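You operate a simulated robot arm through the tools that you are given. There is no shell and no other tool. Be economical: measure what you need, move in short steps, check, and stop when the job is done.

You run a simulated robot arm. Do the job below in one go: nothing can be reset, and whatever is moved stays where it is left.

## Task
Pour the jug's water into the washing bowl and sponge the tea stain off the table.
Fine: wet the green sponge in the bowl; jug and sponge go back; spill nothing.

The check looks at the end state, three seconds after you hand in, the way a careful person would. Anything else that was tipped, shoved, dropped, spilled or broken makes it a failure.

## Robot
A 7-joint arm with a two-finger parallel gripper, fixed in place. Base frame: the origin is at the foot of the arm, x ahead of it, y to its left, z up. Lengths are in mm, angles in degrees, forces in N, time in s.
With the tool pointing down near the work surface it reaches from about 100 to 380 mm from the base axis. Its first joint turns from -166.0 to 166.0 degrees. Payload 1.57 kg.
The tool frame sits at the grasp point between the pads (the TCP): z along the fingers, y along the line on which they close. The tips reach 30 mm beyond it. Largest opening 110 mm; finger width 24, thickness 12; the body of the gripper, 48 by 112 mm, starts 78 mm behind the TCP.
Orientation is that of the tool frame in the base frame, as a unit quaternion [w, x, y, z]. With the fingers straight down and closing along the base's y, the tool's x points along the base's -x, its y along +y and its z along -z.

## Interface
- The arm moves only by the tool send_rows. Its argument "rows" is text: rows parted by semicolons, each of 7 numbers parted by spaces: the shift along the base's x, y, z in mm, then the turn, a rotation vector about the base's x, y, z in degrees, then the gripper command, from -1 (fully open) to 1 (shut), values between in proportion. In form: dx dy dz ax ay az fingers; .... A call has 1 to 20 rows; each row is the pose to reach, as a shift and turn from the pose commanded when the call began. Each row takes 0.2 s and may step no farther than 50 mm and 8.6 degrees from the row before; otherwise, or with a gripper value out of range, the whole call is refused. Where a pose cannot be reached the arm comes as near as it can. A force on the tool above 40 N (or 10 N above the force at the start of the call, whichever is more), or a blocked arm, ends the call early, and 0.2 s more pass. Each finger travels about 45 mm/s and halts on what it meets, pressing with about 36 N; the grip force reading is that of the motor and also rises with nothing between the fingers. The clock runs only during rows and for 0.2 s after the last one: add rows that repeat a pose to give the fingers time. The reply holds the time, the measured pose of the TCP, the force on the tool along the base axes, the opening and the grip force, in the units named above and with some noise.
- Cameras (640 x 400 px; columns grow to the right, rows downward): "scene" is fixed at [51.4, 649.4, 1493.7]; the picture's right is [-0.76, -0.65, 0.00], its down [-0.55, 0.64, -0.53] and it looks along [0.35, -0.40, -0.85] (base axes); focal length 214 px, centre (320, 200). "wrist" rides on the gripper at [-36, 0, -80] in the tool frame; the picture's right is [0.00, -1.00, 0.00], its down [0.97, 0.00, -0.24] and it looks along [0.24, 0.00, 0.97] (tool axes); focal length 218 px, centre (320, 200). There is no depth. A picture from a camera that has moved, and an enlarged one, comes with that camera's place and axes in the base frame and with its lens.
- capture(camera): a new picture of that camera. It takes no simulated time.
- lift_body(by): slides the trunk up (or, below 0, down) by that many mm; the arm rides with it, the base frame stays. It gives what a move gives, with no picture.
- close_up(camera, box): a new picture of the part [left, top, right, bottom] of that camera's present view, enlarged. It takes no simulated time.
- close_job(): hands the job in; it is judged then, once.

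Go step by step. Nothing tells you positions but the pictures and the camera data: compare them with the known pose of the tool, close in by small moves and look again before you grip or let go. The budget is 120 turns and 68 pictures, counting those below and the enlarged ones. Unless the task says otherwise, let go and move clear before handing in, and close with one line.

The tools are called after ">>>" as name(argument=value, ...) on one line, values as JSON. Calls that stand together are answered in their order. send_rows: Moves the arm, as the interface text tells. Its arguments: {"type":"object","properties":{"rows":{"type":"string"}},"required":["rows"]} The other tools are called the same way: lift_body (by) slides the trunk up or down; capture (camera) takes a picture; close_up (camera, box) takes an enlarged picture of a part of a camera's view; close_job () hands the job in.

At the start:

```text
clock: 0.0
tcp_pos: [387.0, 210.1, 1187.2]
tcp_rot: [0.0, 0.0, 1.0, 0.0]
force: [-0.3, 0.1, 0.0]
opening: 110.1
grasp_force: 0.1
trunk travel left (down, up): [-525.0, 65.0]
```

scene: 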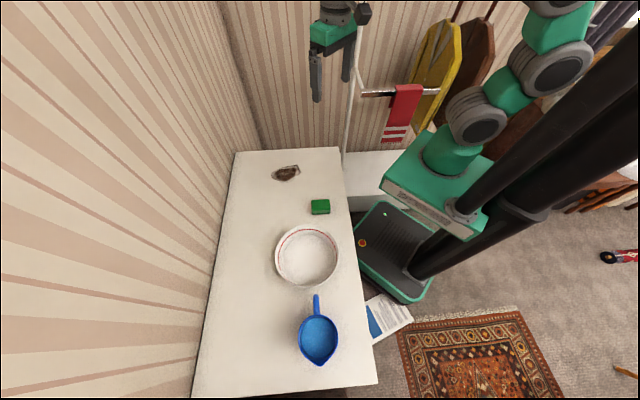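
wrist: 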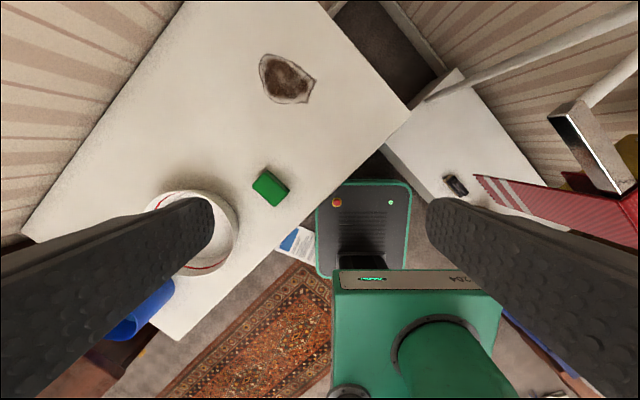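

I can see a table holding the stain, green sponge, white bowl and blue jug. Triangulating both views puts the table top near z≈740 rather than 0, with the sponge around (330,328), the bowl around (227,510) and the jug around (53,660). I'll look closer before I move.

>>> close_up(camera="scene", box=[260, 220, 380, 370])

>>> close_up(camera="scene", box=[250, 140, 370, 220])

```text
2.67 times, centred on (320, 295) of scene
camera zoom: at [51.4, 649.4, 1493.7], right [-0.76, -0.65, 0.0], down [-0.55, 0.64, -0.53], along [0.35, -0.4, -0.85], focal length 572 px, centre (320, -53)
```

zoom: 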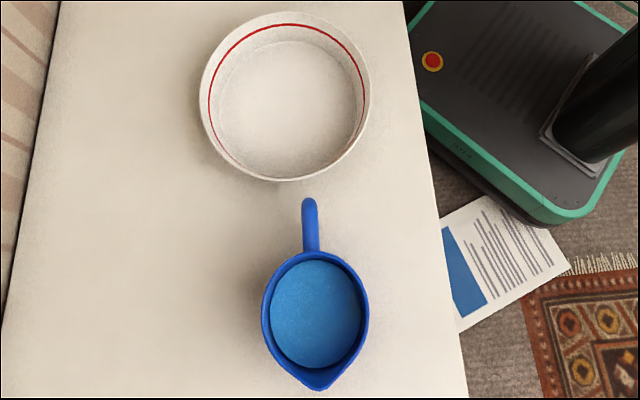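

```text
5.00 times, centred on (310, 180) of scene
camera zoom: at [51.4, 649.4, 1493.7], right [-0.76, -0.65, 0.0], down [-0.55, 0.64, -0.53], along [0.35, -0.4, -0.85], focal length 1072 px, centre (370, 300)
```

zoom: 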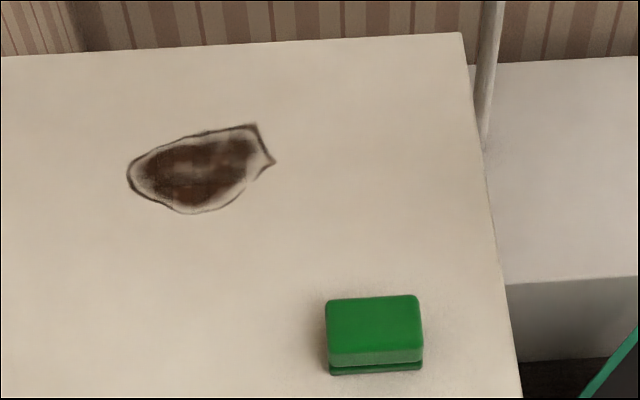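

The jug's handle points at the bowl and its spout points away. I'll test reach by moving high towards the jug.

>>> send_rows(rows="-30 40 -10 0 0 0 -1; -60 80 -20 0 0 0 -1; -90 120 -30 0 0 0 -1; -120 160 -40 0 0 0 -1; -150 200 -50 0 0 0 -1; -180 240 -60 0 0 0 -1; -205 280 -70 0 0 0 -1; -225 310 -80 0 0 0 -1; -225 310 -80 0 0 0 -1")

>>> capture(camera="wrist")

>>> capture(camera="scene")

```text
refused: row 1 steps farther than a row can; nothing moved
```

```text
63 pictures are left
camera wrist: at [423.6, 210.1, 1269.2], right [0.0, -1.0, 0.0], down [-0.97, 0.0, 0.24], along [-0.24, 0.0, -0.97], focal length 218 px, centre (320, 200)
```

wrist: 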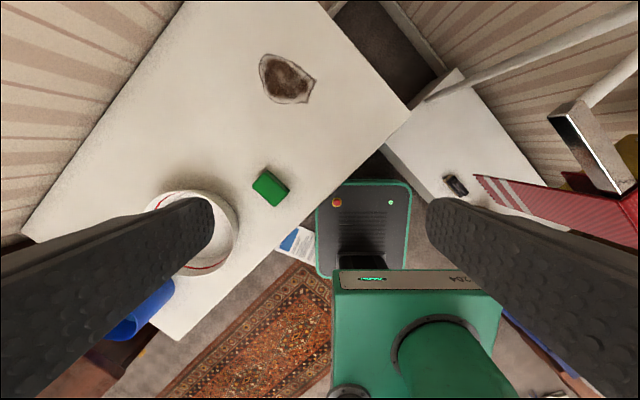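

```text
62 pictures are left
```

scene: 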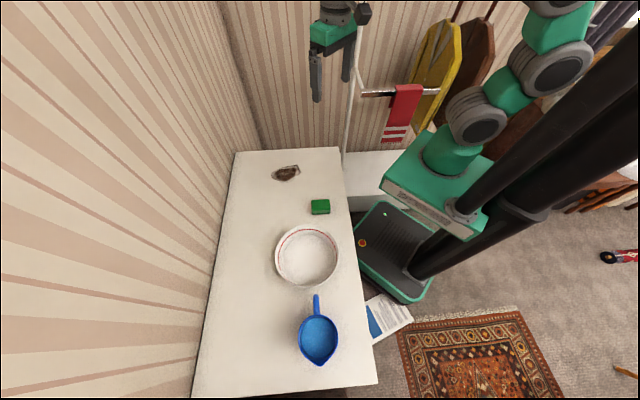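

The first step came to 51 mm, over the limit, so I'll shorten the steps and resend.

>>> send_rows(rows="-28 38 -10 0 0 0 -1; -56 76 -20 0 0 0 -1; -84 114 -30 0 0 0 -1; -112 152 -40 0 0 0 -1; -140 190 -50 0 0 0 -1; -168 228 -60 0 0 0 -1; -196 266 -70 0 0 0 -1; -220 300 -80 0 0 0 -1; -220 300 -80 0 0 0 -1")

```text
clock: 2.0
tcp_pos: [170.0, 512.4, 1108.8]
tcp_rot: [0.0, -0.001, 1.0, 0.0]
force: [0.8, 0.0, -0.2]
opening: 110.2
grasp_force: 0.0
trunk travel left (down, up): [-525.0, 65.0]
```

The arm reached a radius of 540 there. I'll check the wrist view.

>>> capture(camera="wrist")

```text
61 pictures are left
camera wrist: at [206.8, 512.8, 1189.9], right [0.0, -1.0, 0.0], down [-0.97, 0.0, 0.24], along [-0.24, 0.0, -0.97], focal length 218 px, centre (320, 200)
```

wrist: 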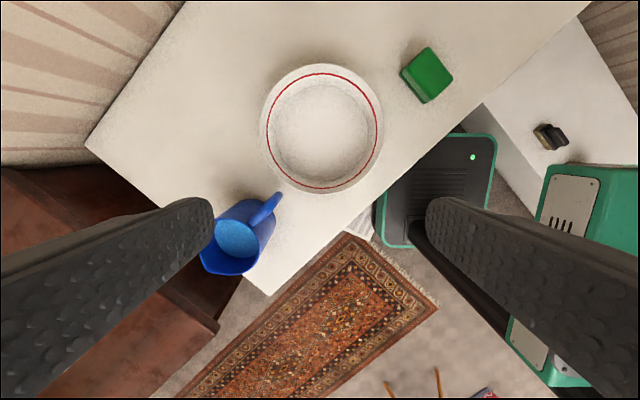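

The handle tip comes out near (125,585,826) and the jug centre near (55,657), so the handle axis is about -46°. I'll yaw -45° and move above the handle.

>>> send_rows(rows="-5 8 -20 0 0 -8 -1; -12 20 -40 0 0 -16 -1; -20 34 -60 0 0 -24 -1; -28 48 -80 0 0 -32 -1; -36 62 -100 0 0 -40 -1; -44 74 -120 0 0 -45 -1; -50 80 -137 0 0 -45 -1; -50 80 -137 0 0 -45 -1")

>>> capture(camera="wrist")

>>> capture(camera="scene")

```text
clock: 3.8
tcp_pos: [115.9, 589.0, 972.9]
tcp_rot: [0.0, 0.382, 0.924, 0.0]
force: [-0.7, 0.3, -0.6]
opening: 109.9
grasp_force: 0.2
trunk travel left (down, up): [-525.0, 65.0]
```

```text
60 pictures are left
camera wrist: at [141.6, 563.4, 1054.5], right [-0.71, -0.71, 0.0], down [-0.69, 0.69, 0.24], along [-0.17, 0.17, -0.97], focal length 218 px, centre (320, 200)
```

wrist: 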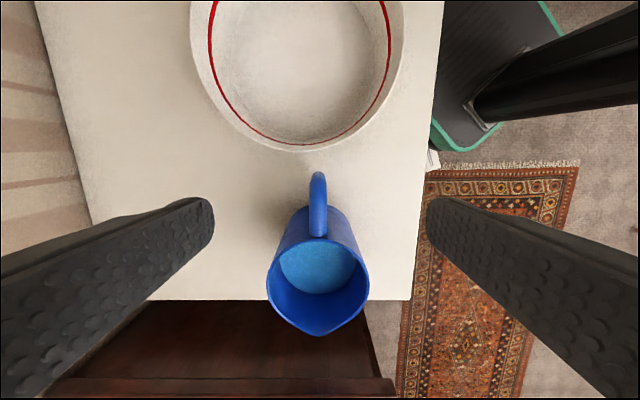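

```text
59 pictures are left
```

scene: 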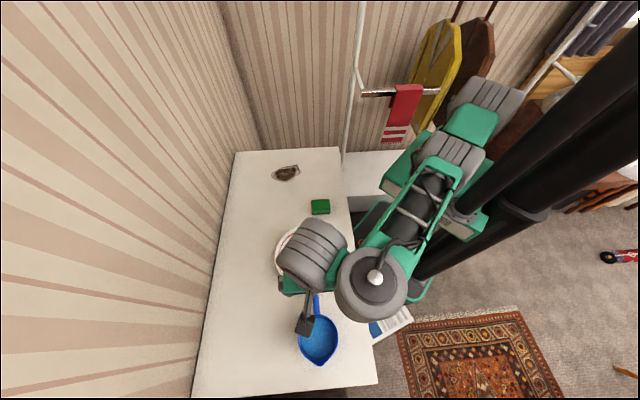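

The gripper lines up with the handle. I'll zoom in to read the handle's shape and the water level.

>>> close_up(camera="wrist", box=[240, 150, 400, 350])

```text
2.00 times, centred on (320, 250) of wrist
camera zoom: at [141.6, 563.4, 1054.5], right [-0.71, -0.71, 0.0], down [-0.69, 0.69, 0.24], along [-0.17, 0.17, -0.97], focal length 436 px, centre (320, 100)
```

zoom: 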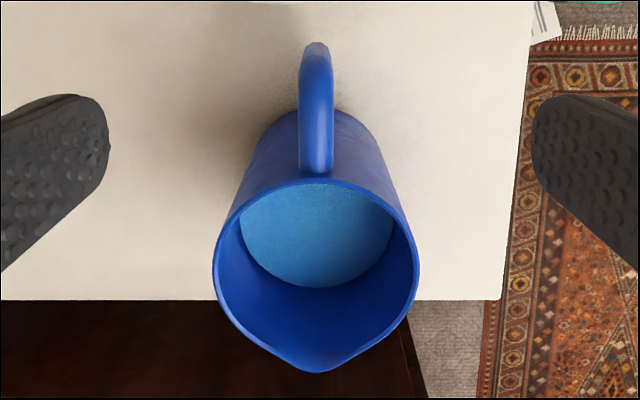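

The handle is a D shape: its top bar is near z≈858, the rim near z≈872, and the water sits about half way up. I'll go down so the pads straddle the handle's upper corner.

>>> send_rows(rows="-11.5 10.5 -35 0 0 0 -1; -11.5 10.5 -70 0 0 0 -1; -11.5 10.5 -105 0 0 0 -1; -11.5 10.5 -125 0 0 0 -1; -11.5 10.5 -125 0 0 0 -1")

>>> capture(camera="wrist")

```text
clock: 5.0
tcp_pos: [105.3, 613.4, 845.0]
tcp_rot: [0.0, 0.382, 0.924, 0.0]
force: [0.1, 0.5, -0.3]
opening: 109.9
grasp_force: 0.1
out of reach, approached as far as the arm can: row 1, 2, 3, 4, 5
trunk travel left (down, up): [-525.0, 65.0]
```

```text
57 pictures are left
camera wrist: at [132.6, 587.1, 925.5], right [-0.71, -0.71, 0.0], down [-0.69, 0.69, 0.24], along [-0.17, 0.17, -0.97], focal length 218 px, centre (320, 200)
```

wrist: 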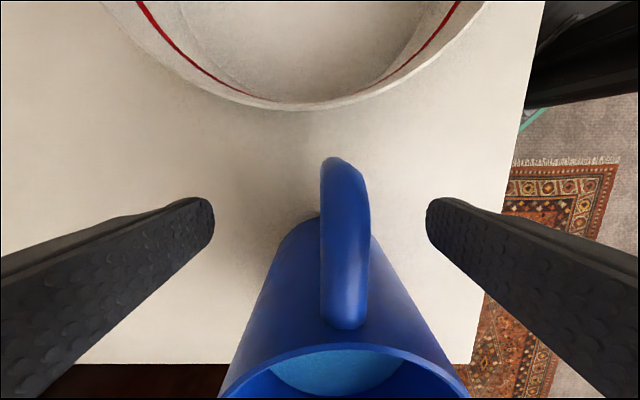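

The arm reports out of reach and sits 13 mm off in y, so I'll try a correction while rising.

>>> send_rows(rows="0 0 20 0 0 0 -1; 0 -5 40 0 0 0 -1; 0 -12 60 0 0 0 -1; 0 -12 60 0 0 0 -1")

```text
clock: 6.0
tcp_pos: [106.4, 619.4, 902.9]
tcp_rot: [0.001, 0.382, 0.924, -0.001]
force: [-0.3, 0.2, -0.2]
opening: 109.9
grasp_force: 0.0
out of reach, approached as far as the arm can: row 1, 2, 3, 4
trunk travel left (down, up): [-525.0, 65.0]
```

>>> send_rows(rows="5 -10 25 0 0 0 -1; 10 -25 60 0 0 0 -1; 10 -30 65 0 0 0 -1; 10 -30 65 0 0 0 -1")

>>> capture(camera="scene")

```text
clock: 7.0
tcp_pos: [118.8, 611.9, 974.1]
tcp_rot: [0.0, 0.383, 0.924, -0.001]
force: [0.0, -0.5, 0.7]
opening: 110.0
grasp_force: 0.1
out of reach, approached as far as the arm can: row 1, 2, 3, 4
trunk travel left (down, up): [-525.0, 65.0]
```

```text
56 pictures are left
```

scene: 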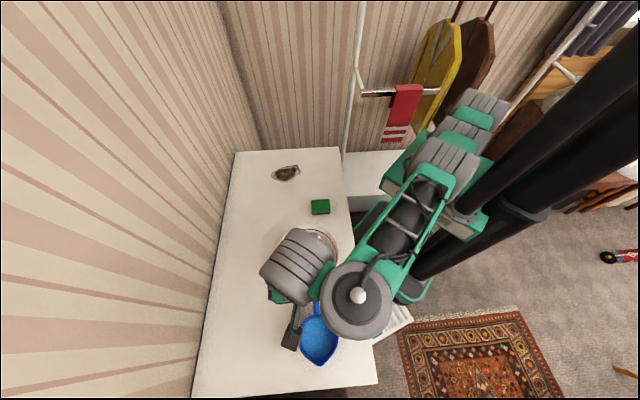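

>>> send_rows(rows="10 -25 30 0 0 0 -1; 20 -50 60 0 0 0 -1; 30 -80 80 0 0 0 -1; 40 -110 100 0 0 0 -1; 40 -110 100 0 0 0 -1")

```text
clock: 8.2
tcp_pos: [165.4, 546.1, 1101.8]
tcp_rot: [0.001, 0.383, 0.924, -0.003]
force: [-0.7, 0.1, 0.7]
opening: 109.9
grasp_force: 0.0
out of reach, approached as far as the arm can: row 1, 2, 3, 4, 5
trunk travel left (down, up): [-525.0, 65.0]
```

The arm seems stuck on a joint limit, so I'll undo some yaw to free it.

>>> send_rows(rows="0 0 10 0 0 8 -1; 0 0 20 0 0 16 -1; 0 0 30 0 0 24 -1; 0 0 40 0 0 32 -1; 0 0 50 0 0 40 -1; 0 0 50 0 0 45 -1; 0 0 50 0 0 45 -1; 0 0 50 0 0 45 -1")

>>> capture(camera="scene")

```text
clock: 10.0
tcp_pos: [165.4, 548.4, 1153.6]
tcp_rot: [0.0, -0.001, 1.0, 0.0]
force: [0.8, 1.0, 0.8]
opening: 110.0
grasp_force: 0.1
trunk travel left (down, up): [-525.0, 65.0]
```

```text
55 pictures are left
```

scene: 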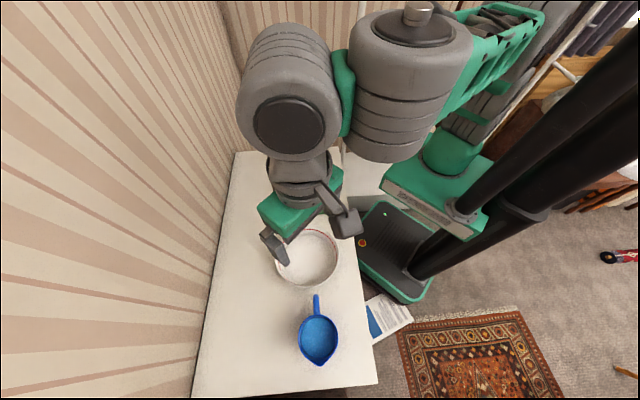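

The elbow has now swung to a high position, which looks better conditioned. I'll yaw again here, then approach the jug.

>>> send_rows(rows="0 0 0 0 0 -8 -1; 0 0 0 0 0 -16 -1; 0 0 0 0 0 -24 -1; 0 0 0 0 0 -32 -1; 0 0 0 0 0 -40 -1; 0 0 0 0 0 -45 -1; 0 0 0 0 0 -45 -1")

```text
clock: 11.6
tcp_pos: [165.6, 549.0, 1154.2]
tcp_rot: [0.0, 0.384, 0.924, 0.0]
force: [-1.4, -0.3, 1.1]
opening: 110.0
grasp_force: 0.0
trunk travel left (down, up): [-525.0, 65.0]
```

>>> send_rows(rows="-20 15 -40 0 0 0 -1; -35 30 -80 0 0 0 -1; -50 40 -120 0 0 0 -1; -55 45 -160 0 0 0 -1; -55 45 -180 0 0 0 -1; -55 45 -180 0 0 0 -1")

>>> capture(camera="scene")

```text
clock: 13.0
tcp_pos: [108.6, 594.9, 976.4]
tcp_rot: [-0.001, 0.382, 0.924, -0.001]
force: [-0.2, 0.0, 0.1]
opening: 110.2
grasp_force: 0.1
trunk travel left (down, up): [-525.0, 65.0]
```

```text
54 pictures are left
```

scene: 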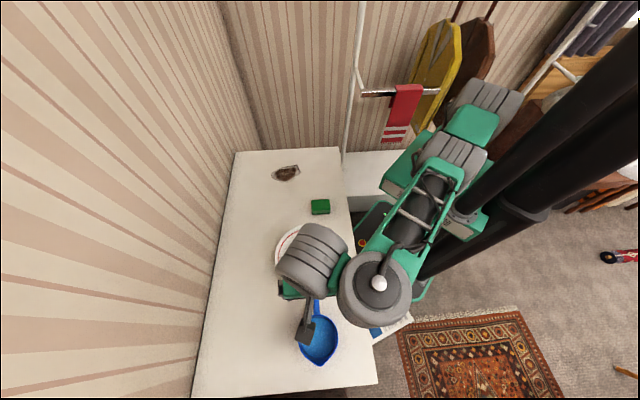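

This pose is fully reachable, so I'll do the vertical travel with the trunk, which leaves the arm's joints unchanged. First I'll fine-tune xy and take a look.

>>> send_rows(rows="-3 5.5 0 0 0 0 -1; -3 5.5 0 0 0 0 -1")

>>> lift_body(by=-70)

>>> capture(camera="wrist")

```text
clock: 13.6
tcp_pos: [107.3, 600.4, 973.8]
tcp_rot: [0.0, 0.383, 0.924, -0.002]
force: [-0.1, -0.5, 0.5]
opening: 110.1
grasp_force: 0.1
trunk travel left (down, up): [-525.0, 65.0]
```

```text
clock: 14.7
tcp_pos: [106.6, 599.4, 904.8]
tcp_rot: [-0.001, 0.383, 0.924, 0.0]
force: [-0.1, 0.2, 0.3]
opening: 110.3
grasp_force: 0.0
trunk travel left (down, up): [-455.0, 135.0]
```

```text
53 pictures are left
camera wrist: at [133.2, 574.7, 985.6], right [-0.71, -0.71, 0.0], down [-0.69, 0.69, 0.24], along [-0.17, 0.17, -0.97], focal length 218 px, centre (320, 200)
```

wrist: 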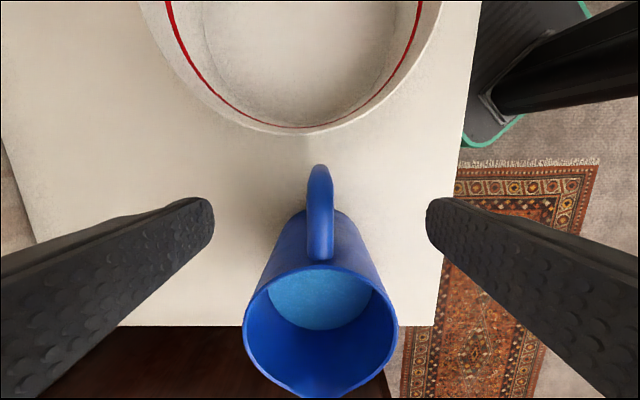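

The handle is centred at column 319. I'll lower the trunk another 60 mm and close on it.

>>> lift_body(by=-60)

>>> send_rows(rows="0 0 0 0 0 0 0; 0 0 0 0 0 0 0.3; 0 0 0 0 0 0 0.5; 0 0 0 0 0 0 1; 0 0 0 0 0 0 1; 0 0 0 0 0 0 1; 0 0 0 0 0 0 1; 0 0 0 0 0 0 1")

>>> capture(camera="wrist")

```text
clock: 15.7
tcp_pos: [107.8, 600.7, 845.3]
tcp_rot: [0.0, 0.382, 0.924, 0.0]
force: [0.8, 0.1, 0.6]
opening: 109.9
grasp_force: 0.0
trunk travel left (down, up): [-395.0, 195.0]
```

```text
clock: 17.5
tcp_pos: [107.4, 600.2, 844.3]
tcp_rot: [0.0, 0.383, 0.924, 0.0]
force: [-0.1, -0.1, -0.5]
opening: 16.8
grasp_force: 31.6
trunk travel left (down, up): [-395.0, 195.0]
```

```text
52 pictures are left
camera wrist: at [133.2, 574.8, 925.4], right [-0.71, -0.71, 0.0], down [-0.69, 0.69, 0.24], along [-0.17, 0.17, -0.97], focal length 218 px, centre (320, 200)
```

wrist: 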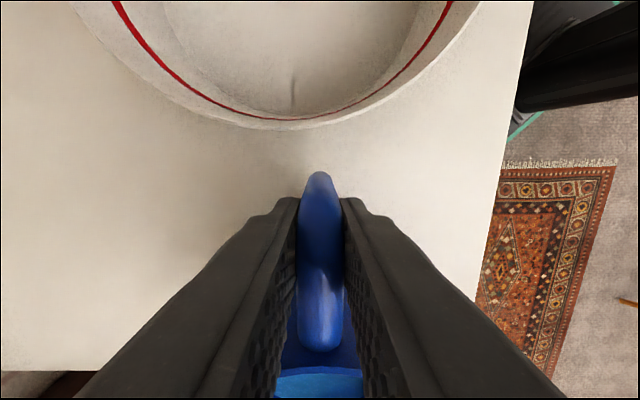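

The handle is gripped at a 16.8 mm opening. I'll lift slightly with the trunk and check for droop.

>>> lift_body(by=30)

>>> capture(camera="wrist")

```text
clock: 18.2
tcp_pos: [108.0, 600.5, 873.1]
tcp_rot: [0.0, 0.382, 0.924, -0.002]
force: [0.1, 0.4, -6.7]
opening: 16.8
grasp_force: 32.0
trunk travel left (down, up): [-425.0, 165.0]
```

```text
51 pictures are left
camera wrist: at [133.3, 575.1, 954.7], right [-0.71, -0.71, 0.0], down [-0.69, 0.69, 0.24], along [-0.17, 0.17, -0.97], focal length 218 px, centre (320, 200)
```

wrist: 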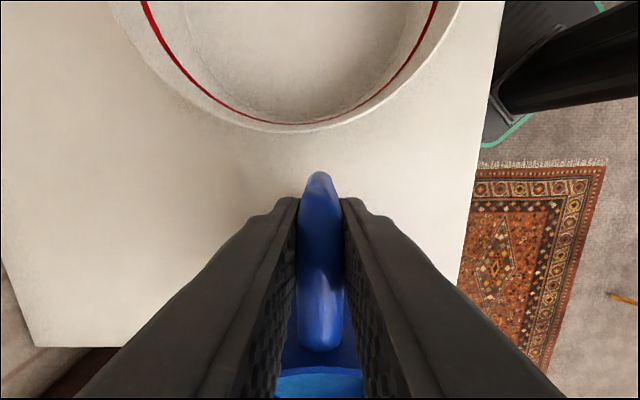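

There's no droop, and the jug weighs about 0.7 kg. I plan to swing it so the spout faces the base and pour over the bowl by tilting the fingers outward. First I'll lift it high with the trunk.

>>> lift_body(by=120)

>>> send_rows(rows="3 0 5 0 0 3 1; 8 -2 10 0 0 6 1; 14 -4 15 0 0 10 1; 20 -6 20 0 0 14 1; 27 -8 25 0 0 18 1; 34 -10 30 0 0 22 1; 41 -12 35 0 0 26 1; 48 -14 40 0 0 30 1; 55 -16 40 0 0 34 1; 62 -18 40 0 0 38 1; 68 -20 40 0 0 42 1; 72 -20 40 0 0 45 1; 72 -20 40 0 0 45 1")

>>> capture(camera="scene")

```text
clock: 19.7
tcp_pos: [107.9, 600.7, 994.1]
tcp_rot: [0.0, 0.383, 0.924, -0.001]
force: [-0.2, -0.6, -7.7]
opening: 16.9
grasp_force: 32.0
trunk travel left (down, up): [-545.0, 45.0]
```

```text
clock: 22.5
tcp_pos: [179.2, 580.1, 1033.3]
tcp_rot: [0.0, -0.001, 1.0, -0.001]
force: [0.5, 0.1, -6.6]
opening: 16.7
grasp_force: 31.6
trunk travel left (down, up): [-545.0, 45.0]
```

```text
50 pictures are left
```

scene: 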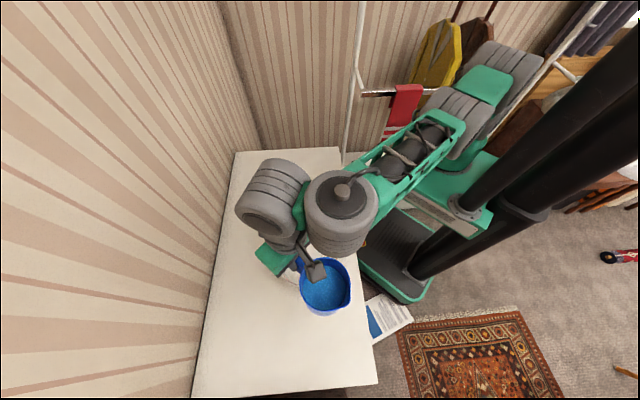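

All is steady. I'll keep swinging until the spout faces the base, with the TCP just beyond the bowl.

>>> send_rows(rows="5 1 0 0 0 4 1; 10 2 0 0 0 8 1; 15 3 0 0 0 12 1; 20 4 0 0 0 16 1; 25 4 0 0 0 20 1; 30 5 0 0 0 24 1; 35 5 0 0 0 28 1; 40 5 0 0 0 32 1; 45 5 0 0 0 36 1; 50 5 0 0 0 40 1; 55 5 0 0 0 44 1; 60 5 0 0 0 48 1; 65 5 0 0 0 52 1; 68 5 0 0 0 56 1; 70 5 0 0 0 60 1; 70 5 0 0 0 64 1; 70 5 0 0 0 66 1; 70 5 0 0 0 66 1")

>>> capture(camera="scene")

>>> capture(camera="wrist")

```text
clock: 26.3
tcp_pos: [248.7, 584.8, 1034.1]
tcp_rot: [0.0, -0.545, 0.838, 0.0]
force: [-0.1, -0.4, -6.6]
opening: 16.6
grasp_force: 32.5
trunk travel left (down, up): [-545.0, 45.0]
```

```text
49 pictures are left
```

scene: 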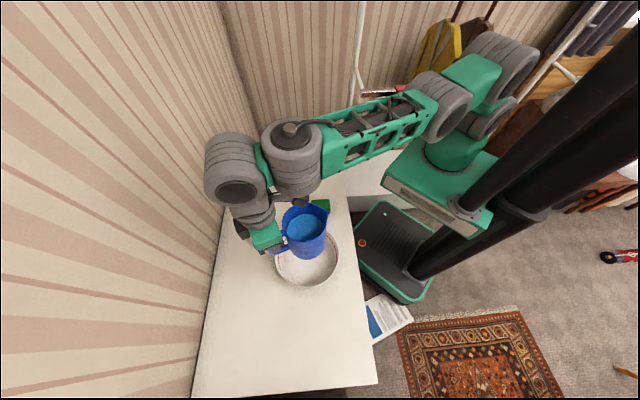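

```text
48 pictures are left
camera wrist: at [264.3, 618.3, 1116.1], right [0.91, -0.41, 0.0], down [-0.39, -0.89, 0.24], along [-0.1, -0.22, -0.97], focal length 218 px, centre (320, 200)
```

wrist: 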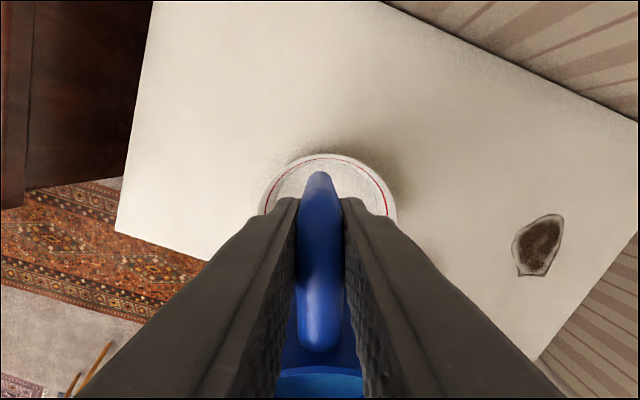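

The spout points at the base and I take the bowl centre as (233,511) with its rim at z≈800. I'll tilt to 40° with a lateral correction, staying short of the pour angle, then check.

>>> send_rows(rows="2.3 1.3 -3.4 3.66 -1.63 0 1; 4.5 2.6 -6.8 7.32 -3.26 0 1; 6.8 3.8 -10.2 10.98 -4.89 0 1; 9.1 5.1 -13.6 14.64 -6.52 0 1; 11.3 6.4 -17 18.3 -8.15 0 1; 13.6 7.7 -20.4 21.96 -9.78 0 1; 15.9 9 -23.8 25.62 -11.41 0 1; 18.2 10.2 -27.2 29.28 -13.04 0 1; 20.4 11.5 -30.6 32.94 -14.67 0 1; 22.7 12.8 -34 36.6 -16.3 0 1; 22.7 12.8 -34 36.6 -16.3 0 1")

>>> close_up(camera="scene", box=[200, 130, 440, 280])

```text
clock: 28.7
tcp_pos: [272.0, 598.0, 999.8]
tcp_rot: [0.288, -0.512, 0.787, 0.187]
force: [0.2, 0.1, -7.2]
opening: 16.9
grasp_force: 31.8
trunk travel left (down, up): [-545.0, 45.0]
```

```text
2.67 times, centred on (320, 205) of scene
camera zoom: at [51.4, 649.4, 1493.7], right [-0.76, -0.65, 0.0], down [-0.55, 0.64, -0.53], along [0.35, -0.4, -0.85], focal length 572 px, centre (320, 187)
```

zoom: 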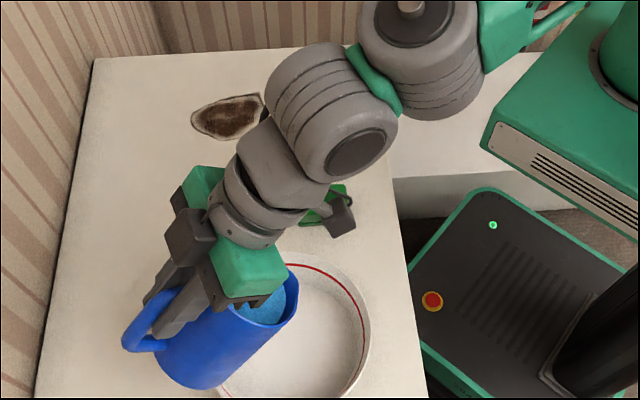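

The lip is above the bowl. I'll tilt slowly from 40° to 60° and watch the water.

>>> send_rows(rows="0.8 1.8 -3 1.83 -0.81 0 1; 1.5 3.5 -6 3.66 -1.63 0 1; 2 4.6 -8 5.48 -2.44 0 1; 2 4.6 -11 7.31 -3.26 0 1; 2 4.6 -15 9.14 -4.07 0 1; 1.2 2.8 -15 10.97 -4.88 0 1; 0 0 -14 12.8 -5.7 0 1; -1.5 -3.4 -13 14.62 -6.51 0 1; -3 -6.8 -12 16.45 -7.33 0 1; -4.5 -10 -10 18.28 -8.14 0 1; -4.5 -10 -10 18.28 -8.14 0 1; -4.5 -10 -10 18.28 -8.14 0 1")

>>> close_up(camera="scene", box=[200, 130, 440, 280])

```text
clock: 31.3
tcp_pos: [266.8, 588.2, 989.4]
tcp_rot: [0.42, -0.471, 0.726, 0.272]
force: [-0.1, -0.2, -3.7]
opening: 17.0
grasp_force: 31.5
trunk travel left (down, up): [-545.0, 45.0]
```

```text
2.67 times, centred on (320, 205) of scene
camera zoom: at [51.4, 649.4, 1493.7], right [-0.76, -0.65, 0.0], down [-0.55, 0.64, -0.53], along [0.35, -0.4, -0.85], focal length 572 px, centre (320, 187)
```

zoom: 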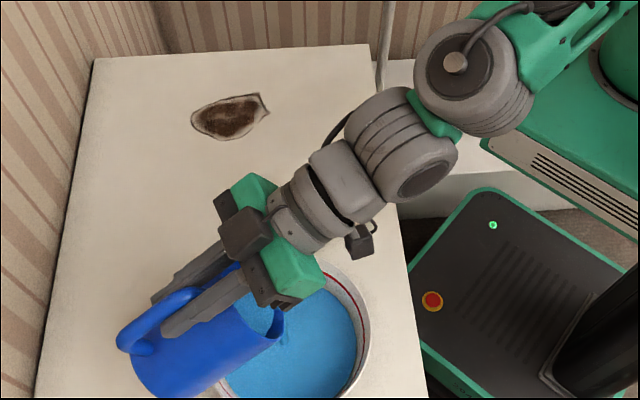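

The water is pouring cleanly into the bowl. I'll continue to about 100°.

>>> send_rows(rows="-2.5 -5.8 1 3.05 -1.36 0 1; -5.1 -11.6 3 6.1 -2.71 0 1; -7.7 -17.4 4 9.14 -4.07 0 1; -10.5 -23.8 2 12.2 -5.43 0 1; -13.4 -30.2 1 15.2 -6.78 0 1; -16.3 -36.6 -1 18.28 -8.14 0 1; -19.2 -43.3 -2 21.3 -9.5 0 1; -22.2 -50 -3 24.4 -10.85 0 1; -25.2 -56.7 -4 27.4 -12.2 0 1; -28.3 -63.7 -5 30.5 -13.6 0 1; -31.4 -70.7 -5 33.5 -14.9 0 1; -34.6 -77.7 -6 36.56 -16.28 0 1; -34.6 -77.7 -6 36.56 -16.28 0 1; -34.6 -77.7 -6 36.56 -16.28 0 1; -34.6 -77.7 -6 36.56 -16.28 0 1")

>>> close_up(camera="scene", box=[200, 130, 440, 280])

```text
clock: 34.5
tcp_pos: [232.3, 510.2, 984.8]
tcp_rot: [0.643, -0.35, 0.538, 0.418]
force: [-0.1, -0.1, -1.4]
opening: 16.7
grasp_force: 31.7
trunk travel left (down, up): [-545.0, 45.0]
```

```text
2.67 times, centred on (320, 205) of scene
camera zoom: at [51.4, 649.4, 1493.7], right [-0.76, -0.65, 0.0], down [-0.55, 0.64, -0.53], along [0.35, -0.4, -0.85], focal length 572 px, centre (320, 187)
```

zoom: 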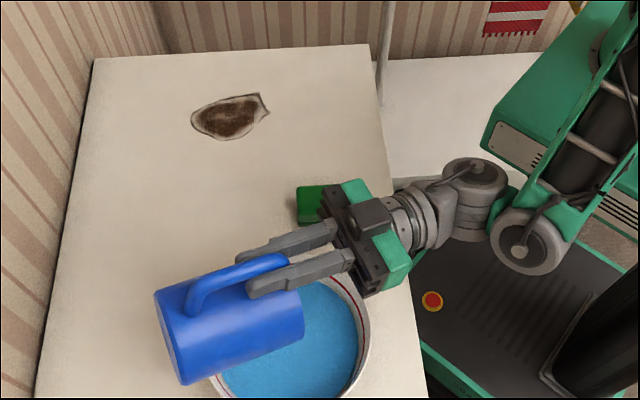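

The jug is almost empty at 1.4 N. I'll tip it a bit further, wait, then reverse the motion.

>>> send_rows(rows="-2 -4 0 3.66 -1.63 0 1; -4 -9 0 7.3 -3.26 0 1; -6 -13 0 11 -4.9 0 1; -6 -13 0 11 -4.9 0 1; -6 -13 0 11 -4.9 0 1; -6 -13 0 11 -4.9 0 1; -6 -13 0 11 -4.9 0 1; -6 -13 0 11 -4.9 0 1; -4 -9 0 7.3 -3.26 0 1; -2 -4 0 3.66 -1.63 0 1; 0 0 0 0 0 0 1")

```text
clock: 36.9
tcp_pos: [233.3, 510.2, 984.7]
tcp_rot: [0.643, -0.35, 0.539, 0.417]
force: [0.3, 0.0, -1.6]
opening: 16.6
grasp_force: 31.9
out of reach, approached as far as the arm can: row 1, 2, 3, 4, 5, 6, 7, 8, 9, 10
trunk travel left (down, up): [-545.0, 45.0]
```

Now I'll tilt the empty jug upright along the same path.

>>> send_rows(rows="4.3 9.7 1 -4.57 2.04 0 1; 9.4 21 4 -9.14 4.07 0 1; 13.8 31 10 -13.7 6.1 0 1; 18.3 41.1 15 -18.28 8.14 0 1; 22.6 50.7 20 -22.85 10.2 0 1; 26.9 60.3 25 -27.4 12.2 0 1; 30.7 69 25 -32 14.25 0 1; 34.6 77.7 25 -36.56 16.28 0 1; 37.6 84.5 25 -41.1 18.3 0 1; 41 92 25 -45.7 20.35 0 1; 41 92 30 -50.3 22.4 0 1; 39.1 87.7 36 -54.84 24.42 0 1; 36 86 40 -59.4 26.5 0 1; 33 84.5 45 -64 28.5 0 1; 30 83 48 -68.5 30.5 0 1; 27 81 50 -73.1 32.6 0 1; 24 79.5 52 -77.7 34.6 0 1; 21.5 78 54 -82.3 36.6 0 1; 19 76.5 56 -86.8 38.7 0 1; 16.4 74.9 58 -91.4 40.7 0 1")

>>> capture(camera="scene")

```text
clock: 41.1
tcp_pos: [249.5, 583.9, 1041.5]
tcp_rot: [0.001, -0.545, 0.839, 0.0]
force: [-0.8, -0.7, -1.6]
opening: 16.6
grasp_force: 31.9
trunk travel left (down, up): [-545.0, 45.0]
```

```text
44 pictures are left
```

scene: 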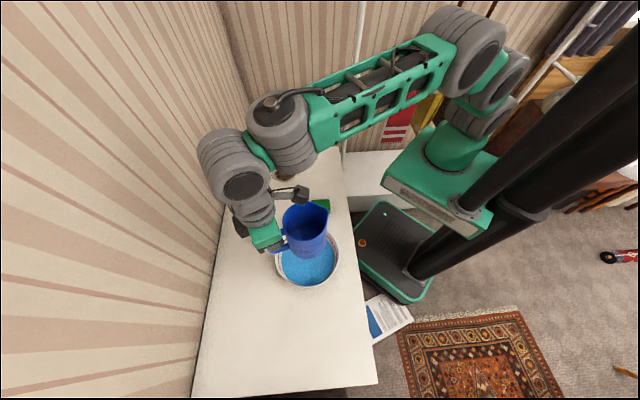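

I'll swing the jug back to its place in two moves, reversing the earlier path.

>>> send_rows(rows="-2 0 0 0 0 -4 1; -5 -1 0 0 0 -10 1; -12 -2 0 0 0 -16 1; -20 -3 0 0 0 -22 1; -28 -4 0 0 0 -28 1; -36 -5 0 0 0 -34 1; -44 -5 0 0 0 -40 1; -52 -5 0 0 0 -46 1; -60 -5 0 0 0 -52 1; -66 -5 0 0 0 -58 1; -70 -5 0 0 0 -63 1; -70 -5 -2 0 0 -66 1; -80 -2 -5 0 0 -72 1; -90 1 -10 0 0 -78 1; -100 4 -15 0 0 -84 1; -110 7 -20 0 0 -90 1; -120 10 -28 0 0 -96 1; -130 13 -36 0 0 -102 1; -138 15 -44 0 0 -108 1; -142 16 -48 0 0 -111 1")

>>> send_rows(rows="0 0 0 0 0 0 1; 0 0 0 0 0 0 1")

>>> capture(camera="scene")

```text
clock: 45.3
tcp_pos: [107.4, 601.8, 993.0]
tcp_rot: [0.0, 0.383, 0.924, 0.001]
force: [-0.4, 0.2, -2.1]
opening: 16.8
grasp_force: 31.9
trunk travel left (down, up): [-545.0, 45.0]
```

```text
clock: 45.9
tcp_pos: [107.6, 602.4, 994.5]
tcp_rot: [0.001, 0.383, 0.924, -0.001]
force: [-0.4, -0.4, -0.6]
opening: 16.8
grasp_force: 31.6
trunk travel left (down, up): [-545.0, 45.0]
```

```text
43 pictures are left
```

scene: 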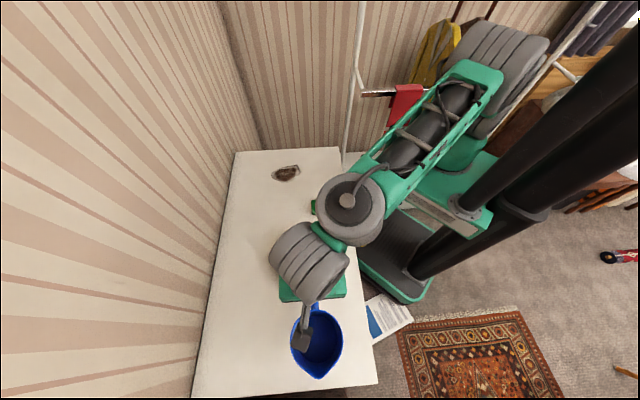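

I'll lower the trunk most of the way.

>>> send_rows(rows="0 -1.7 0 0 0 0 1; 0 -1.7 0 0 0 0 1")

>>> lift_body(by=-140)

>>> capture(camera="wrist")

```text
clock: 46.5
tcp_pos: [106.6, 601.7, 994.7]
tcp_rot: [0.0, 0.384, 0.923, 0.0]
force: [0.1, 0.5, -1.4]
opening: 16.6
grasp_force: 31.9
trunk travel left (down, up): [-545.0, 45.0]
```

```text
clock: 48.2
tcp_pos: [107.8, 600.7, 853.8]
tcp_rot: [0.001, 0.383, 0.924, 0.0]
force: [0.2, 0.8, -2.0]
opening: 16.5
grasp_force: 32.0
trunk travel left (down, up): [-405.0, 185.0]
```

```text
42 pictures are left
camera wrist: at [133.0, 575.4, 935.3], right [-0.71, -0.71, 0.0], down [-0.69, 0.69, 0.24], along [-0.17, 0.17, -0.97], focal length 218 px, centre (320, 200)
```

wrist: 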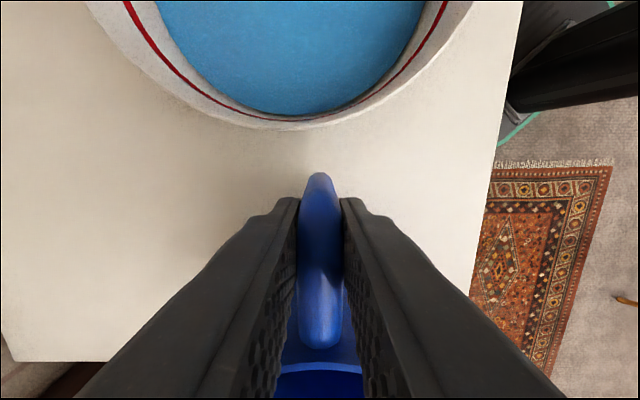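

>>> lift_body(by=-7)

>>> lift_body(by=-2)

```text
clock: 48.8
tcp_pos: [108.3, 600.5, 846.4]
tcp_rot: [0.0, 0.383, 0.924, -0.001]
force: [-0.6, 0.8, -1.0]
opening: 16.6
grasp_force: 31.8
trunk travel left (down, up): [-398.0, 192.0]
```

```text
clock: 49.3
tcp_pos: [107.2, 600.6, 847.1]
tcp_rot: [0.001, 0.383, 0.924, 0.001]
force: [1.0, -1.1, 3.9]
opening: 16.8
grasp_force: 31.7
trunk travel left (down, up): [-396.0, 194.0]
```

The jug is touching down (upward force). I'll open gently.

>>> send_rows(rows="0 0 0 0 0 0 0.6; 0 0 0 0 0 0 0.4; 0 0 0 0 0 0 0; 0 0 0 0 0 0 -0.5; 0 0 0 0 0 0 -1; 0 0 0 0 0 0 -1; 0 0 0 0 0 0 -1")

>>> lift_body(by=129)

>>> capture(camera="wrist")

```text
clock: 50.9
tcp_pos: [107.6, 600.4, 844.8]
tcp_rot: [0.001, 0.382, 0.924, 0.0]
force: [0.2, -0.2, -0.5]
opening: 110.0
grasp_force: 0.1
trunk travel left (down, up): [-396.0, 194.0]
```

```text
clock: 52.5
tcp_pos: [106.5, 600.2, 973.9]
tcp_rot: [0.001, 0.383, 0.924, -0.001]
force: [-0.3, -0.2, 0.8]
opening: 110.1
grasp_force: 0.2
trunk travel left (down, up): [-525.0, 65.0]
```

```text
41 pictures are left
camera wrist: at [133.0, 575.4, 1055.1], right [-0.71, -0.71, 0.0], down [-0.69, 0.69, 0.24], along [-0.17, 0.17, -0.97], focal length 218 px, centre (320, 200)
```

wrist: 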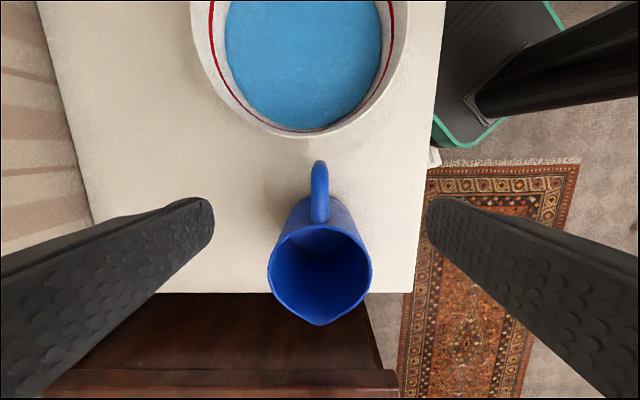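

The jug is back and empty. The sponge looks about 71x50x30 mm, centred near (329,332), long axis at about 40°. I'll move above it with yaw +85 so the fingers close across its short side.

>>> send_rows(rows="10 -12 20 0 0 8 -1; 25 -30 40 0 0 16 -1; 42 -50 50 0 0 24 -1; 60 -72 60 0 0 32 -1; 80 -97 60 0 0 40 -1; 100 -122 60 0 0 48 -1; 120 -147 60 0 0 56 -1; 140 -172 60 0 0 64 -1; 160 -197 60 0 0 72 -1; 180 -222 50 0 0 80 -1; 200 -245 40 0 0 85 -1; 215 -262 30 0 0 85 -1; 222 -268 20 0 0 85 -1; 222 -268 20 0 0 85 -1")

>>> capture(camera="wrist")

```text
clock: 55.5
tcp_pos: [327.5, 333.3, 993.3]
tcp_rot: [0.0, -0.341, 0.94, 0.0]
force: [0.0, -0.3, 0.2]
opening: 110.2
grasp_force: 0.0
trunk travel left (down, up): [-525.0, 65.0]
```

```text
40 pictures are left
camera wrist: at [356.3, 356.4, 1074.0], right [0.64, -0.77, 0.0], down [-0.74, -0.62, 0.24], along [-0.18, -0.15, -0.97], focal length 218 px, centre (320, 200)
```

wrist: 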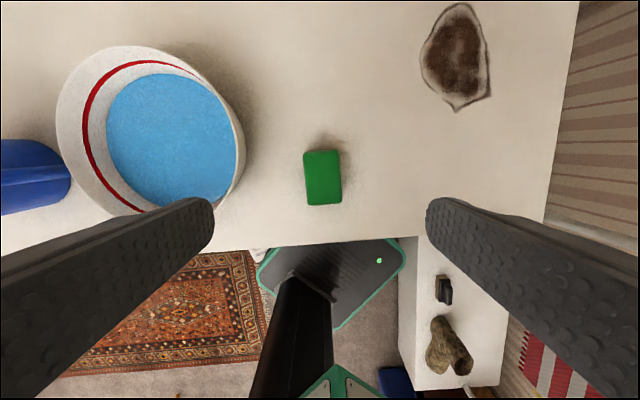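

The sponge centre comes out at (328,327), rotated about 3° more. I'll correct and lower the trunk.

>>> send_rows(rows="1 -6 0 0 0 3 -1; 1 -6 0 0 0 3 -1")

>>> lift_body(by=-150)

>>> capture(camera="wrist")

```text
clock: 56.1
tcp_pos: [327.8, 327.5, 992.6]
tcp_rot: [0.001, -0.366, 0.93, 0.001]
force: [-0.5, -0.1, -0.2]
opening: 109.9
grasp_force: 0.1
trunk travel left (down, up): [-525.0, 65.0]
```

```text
clock: 57.8
tcp_pos: [328.0, 327.6, 844.6]
tcp_rot: [0.001, -0.367, 0.93, 0.0]
force: [0.6, -0.3, 0.6]
opening: 109.9
grasp_force: 0.0
trunk travel left (down, up): [-375.0, 215.0]
```

```text
39 pictures are left
camera wrist: at [355.3, 352.7, 925.1], right [0.68, -0.73, 0.0], down [-0.71, -0.66, 0.24], along [-0.17, -0.16, -0.97], focal length 218 px, centre (320, 200)
```

wrist: 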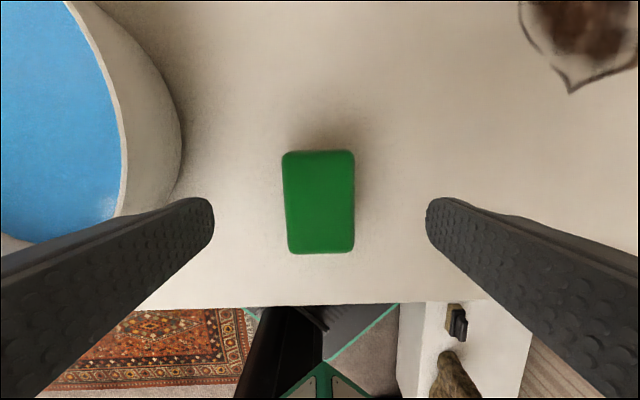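

It's well centred. I'll go down until the tips are just above the table and close on the sponge.

>>> lift_body(by=-62)

>>> capture(camera="wrist")

>>> close_up(camera="scene", box=[250, 140, 370, 220])

```text
clock: 58.8
tcp_pos: [328.5, 328.7, 781.5]
tcp_rot: [0.002, -0.366, 0.93, 0.0]
force: [0.5, -0.4, -0.4]
opening: 109.9
grasp_force: 0.0
trunk travel left (down, up): [-313.0, 277.0]
```

```text
38 pictures are left
camera wrist: at [355.3, 352.6, 863.1], right [0.68, -0.73, 0.0], down [-0.71, -0.66, 0.24], along [-0.17, -0.16, -0.97], focal length 218 px, centre (320, 200)
```

wrist: 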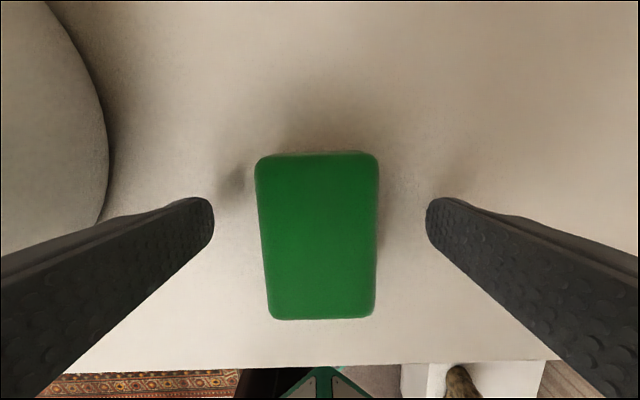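

```text
5.00 times, centred on (310, 180) of scene
camera zoom: at [51.4, 649.4, 1493.7], right [-0.76, -0.65, 0.0], down [-0.55, 0.64, -0.53], along [0.35, -0.4, -0.85], focal length 1072 px, centre (370, 300)
```

zoom: 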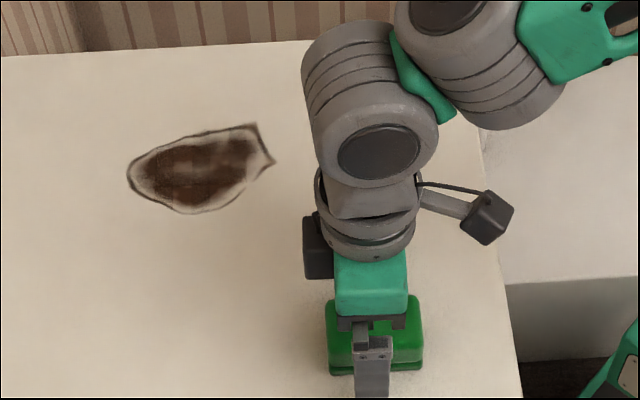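

>>> send_rows(rows="0 0 0 0 0 0 -0.3; 0 0 0 0 0 0 0; 0 0 0 0 0 0 0.3; 0 0 0 0 0 0 0.6; 0 0 0 0 0 0 1; 0 0 0 0 0 0 1; 0 0 0 0 0 0 1; 0 0 0 0 0 0 1")

>>> lift_body(by=20)

>>> capture(camera="wrist")

```text
clock: 60.6
tcp_pos: [328.6, 327.9, 782.5]
tcp_rot: [0.0, -0.366, 0.93, -0.001]
force: [0.6, 0.3, 0.2]
opening: 49.1
grasp_force: 36.5
trunk travel left (down, up): [-313.0, 277.0]
```

```text
clock: 61.3
tcp_pos: [328.6, 328.6, 801.5]
tcp_rot: [-0.001, -0.367, 0.93, 0.0]
force: [0.0, -0.6, -0.8]
opening: 49.1
grasp_force: 36.3
trunk travel left (down, up): [-333.0, 257.0]
```

```text
36 pictures are left
camera wrist: at [355.3, 352.7, 883.0], right [0.68, -0.73, 0.0], down [-0.71, -0.66, 0.24], along [-0.17, -0.16, -0.97], focal length 218 px, centre (320, 200)
```

wrist: 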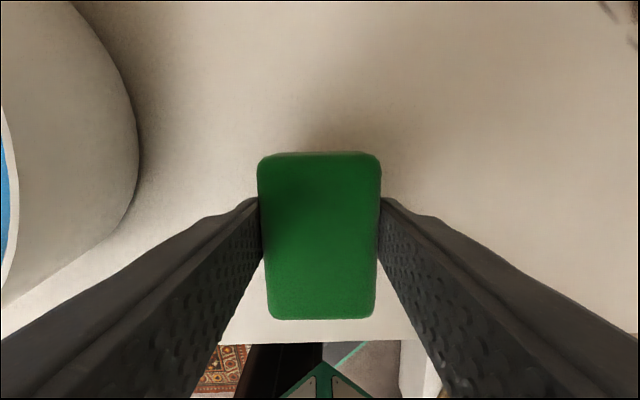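

The sponge is held. I'll lift it and carry it over to the bowl centre.

>>> lift_body(by=130)

>>> send_rows(rows="-20 38 0 0 0 0 1; -40 76 0 0 0 0 1; -60 114 0 0 0 0 1; -80 152 0 0 0 0 1; -95.5 183 0 0 0 0 1; -95.5 183 0 0 0 0 1; -95.5 183 0 0 0 0 1")

>>> capture(camera="wrist")

>>> capture(camera="scene")

```text
clock: 62.9
tcp_pos: [329.1, 327.9, 932.9]
tcp_rot: [0.0, -0.366, 0.93, 0.001]
force: [0.2, -0.4, -0.4]
opening: 48.9
grasp_force: 36.1
trunk travel left (down, up): [-463.0, 127.0]
```

```text
clock: 64.5
tcp_pos: [232.0, 511.2, 932.4]
tcp_rot: [0.0, -0.366, 0.931, 0.0]
force: [-0.3, -0.7, 0.4]
opening: 49.0
grasp_force: 36.0
trunk travel left (down, up): [-463.0, 127.0]
```

```text
35 pictures are left
camera wrist: at [258.8, 536.1, 1014.2], right [0.68, -0.73, 0.0], down [-0.71, -0.66, 0.24], along [-0.17, -0.16, -0.97], focal length 218 px, centre (320, 200)
```

wrist: 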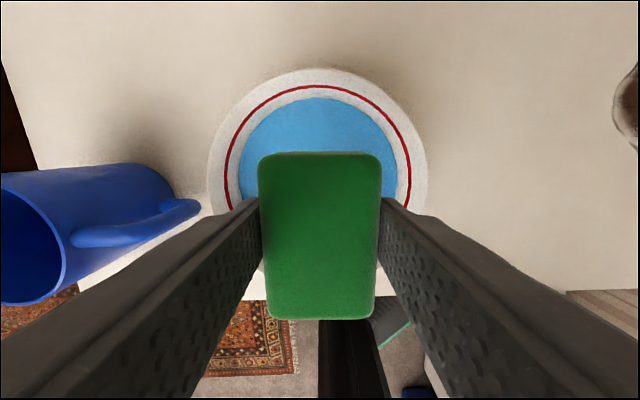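

```text
34 pictures are left
```

scene: 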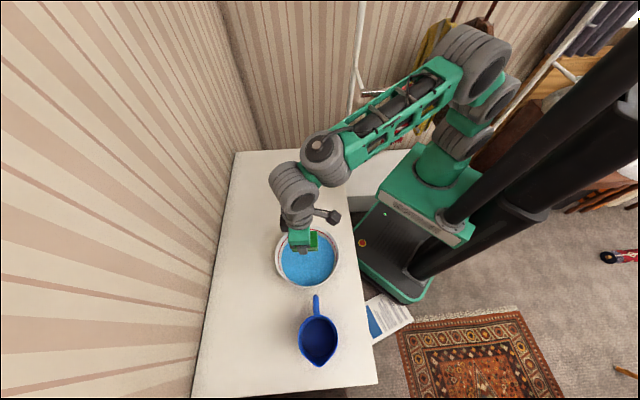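

I'm centred over the bowl, so I'll lower in steps into the water.

>>> lift_body(by=-115)

>>> lift_body(by=-14)

>>> capture(camera="wrist")

```text
clock: 65.9
tcp_pos: [232.3, 510.2, 817.7]
tcp_rot: [0.0, -0.367, 0.93, 0.0]
force: [0.5, -0.3, 0.1]
opening: 49.0
grasp_force: 36.2
trunk travel left (down, up): [-348.0, 242.0]
```

```text
clock: 66.6
tcp_pos: [231.1, 511.3, 802.8]
tcp_rot: [0.0, -0.366, 0.931, 0.0]
force: [-0.3, 0.0, -1.2]
opening: 49.0
grasp_force: 35.9
trunk travel left (down, up): [-334.0, 256.0]
```

```text
33 pictures are left
camera wrist: at [258.8, 536.0, 885.1], right [0.68, -0.73, 0.0], down [-0.71, -0.66, 0.24], along [-0.17, -0.16, -0.97], focal length 218 px, centre (320, 200)
```

wrist: 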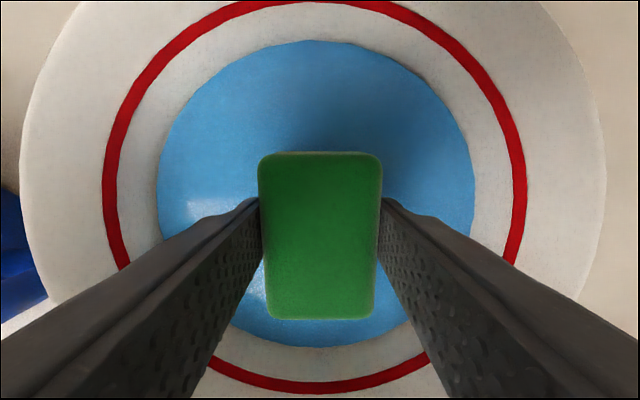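

The water level seems low, around z≈752–758. I'll go deeper in small steps while watching the force.

>>> lift_body(by=-8)

>>> lift_body(by=-4)

>>> capture(camera="wrist")

```text
clock: 67.1
tcp_pos: [232.0, 512.1, 795.4]
tcp_rot: [0.0, -0.366, 0.931, -0.001]
force: [-0.2, -0.9, 0.0]
opening: 48.9
grasp_force: 36.2
trunk travel left (down, up): [-326.0, 264.0]
```

```text
clock: 67.7
tcp_pos: [232.0, 512.4, 792.5]
tcp_rot: [0.0, -0.367, 0.93, 0.0]
force: [-0.2, 0.0, -0.3]
opening: 49.0
grasp_force: 36.4
trunk travel left (down, up): [-322.0, 268.0]
```

```text
32 pictures are left
camera wrist: at [258.8, 536.0, 873.1], right [0.68, -0.73, 0.0], down [-0.71, -0.66, 0.24], along [-0.17, -0.16, -0.97], focal length 218 px, centre (320, 200)
```

wrist: 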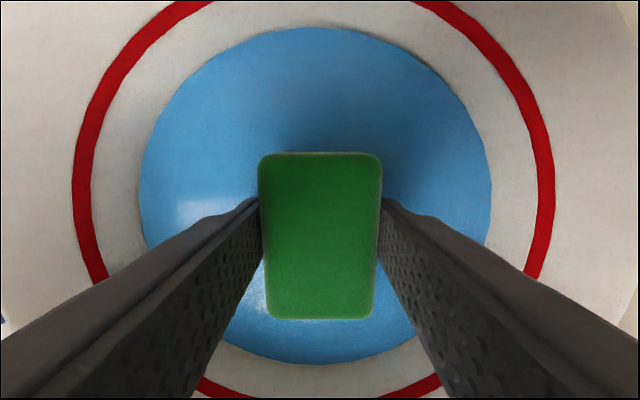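

>>> lift_body(by=-4)

>>> lift_body(by=-3)

>>> close_up(camera="scene", box=[260, 210, 356, 290])

```text
clock: 68.2
tcp_pos: [231.9, 511.6, 786.6]
tcp_rot: [0.001, -0.366, 0.931, 0.0]
force: [0.3, -0.5, -0.3]
opening: 48.9
grasp_force: 36.1
trunk travel left (down, up): [-318.0, 272.0]
```

```text
clock: 68.7
tcp_pos: [233.4, 511.5, 786.4]
tcp_rot: [0.002, -0.366, 0.931, 0.001]
force: [0.1, -3.2, 10.4]
opening: 49.0
grasp_force: 35.8
trunk travel left (down, up): [-315.0, 275.0]
```

```text
5.00 times, centred on (308, 250) of scene
camera zoom: at [51.4, 649.4, 1493.7], right [-0.76, -0.65, 0.0], down [-0.55, 0.64, -0.53], along [0.35, -0.4, -0.85], focal length 1072 px, centre (380, -50)
```

zoom: 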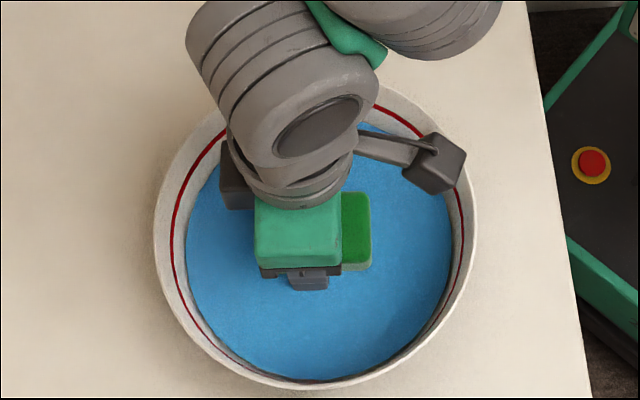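

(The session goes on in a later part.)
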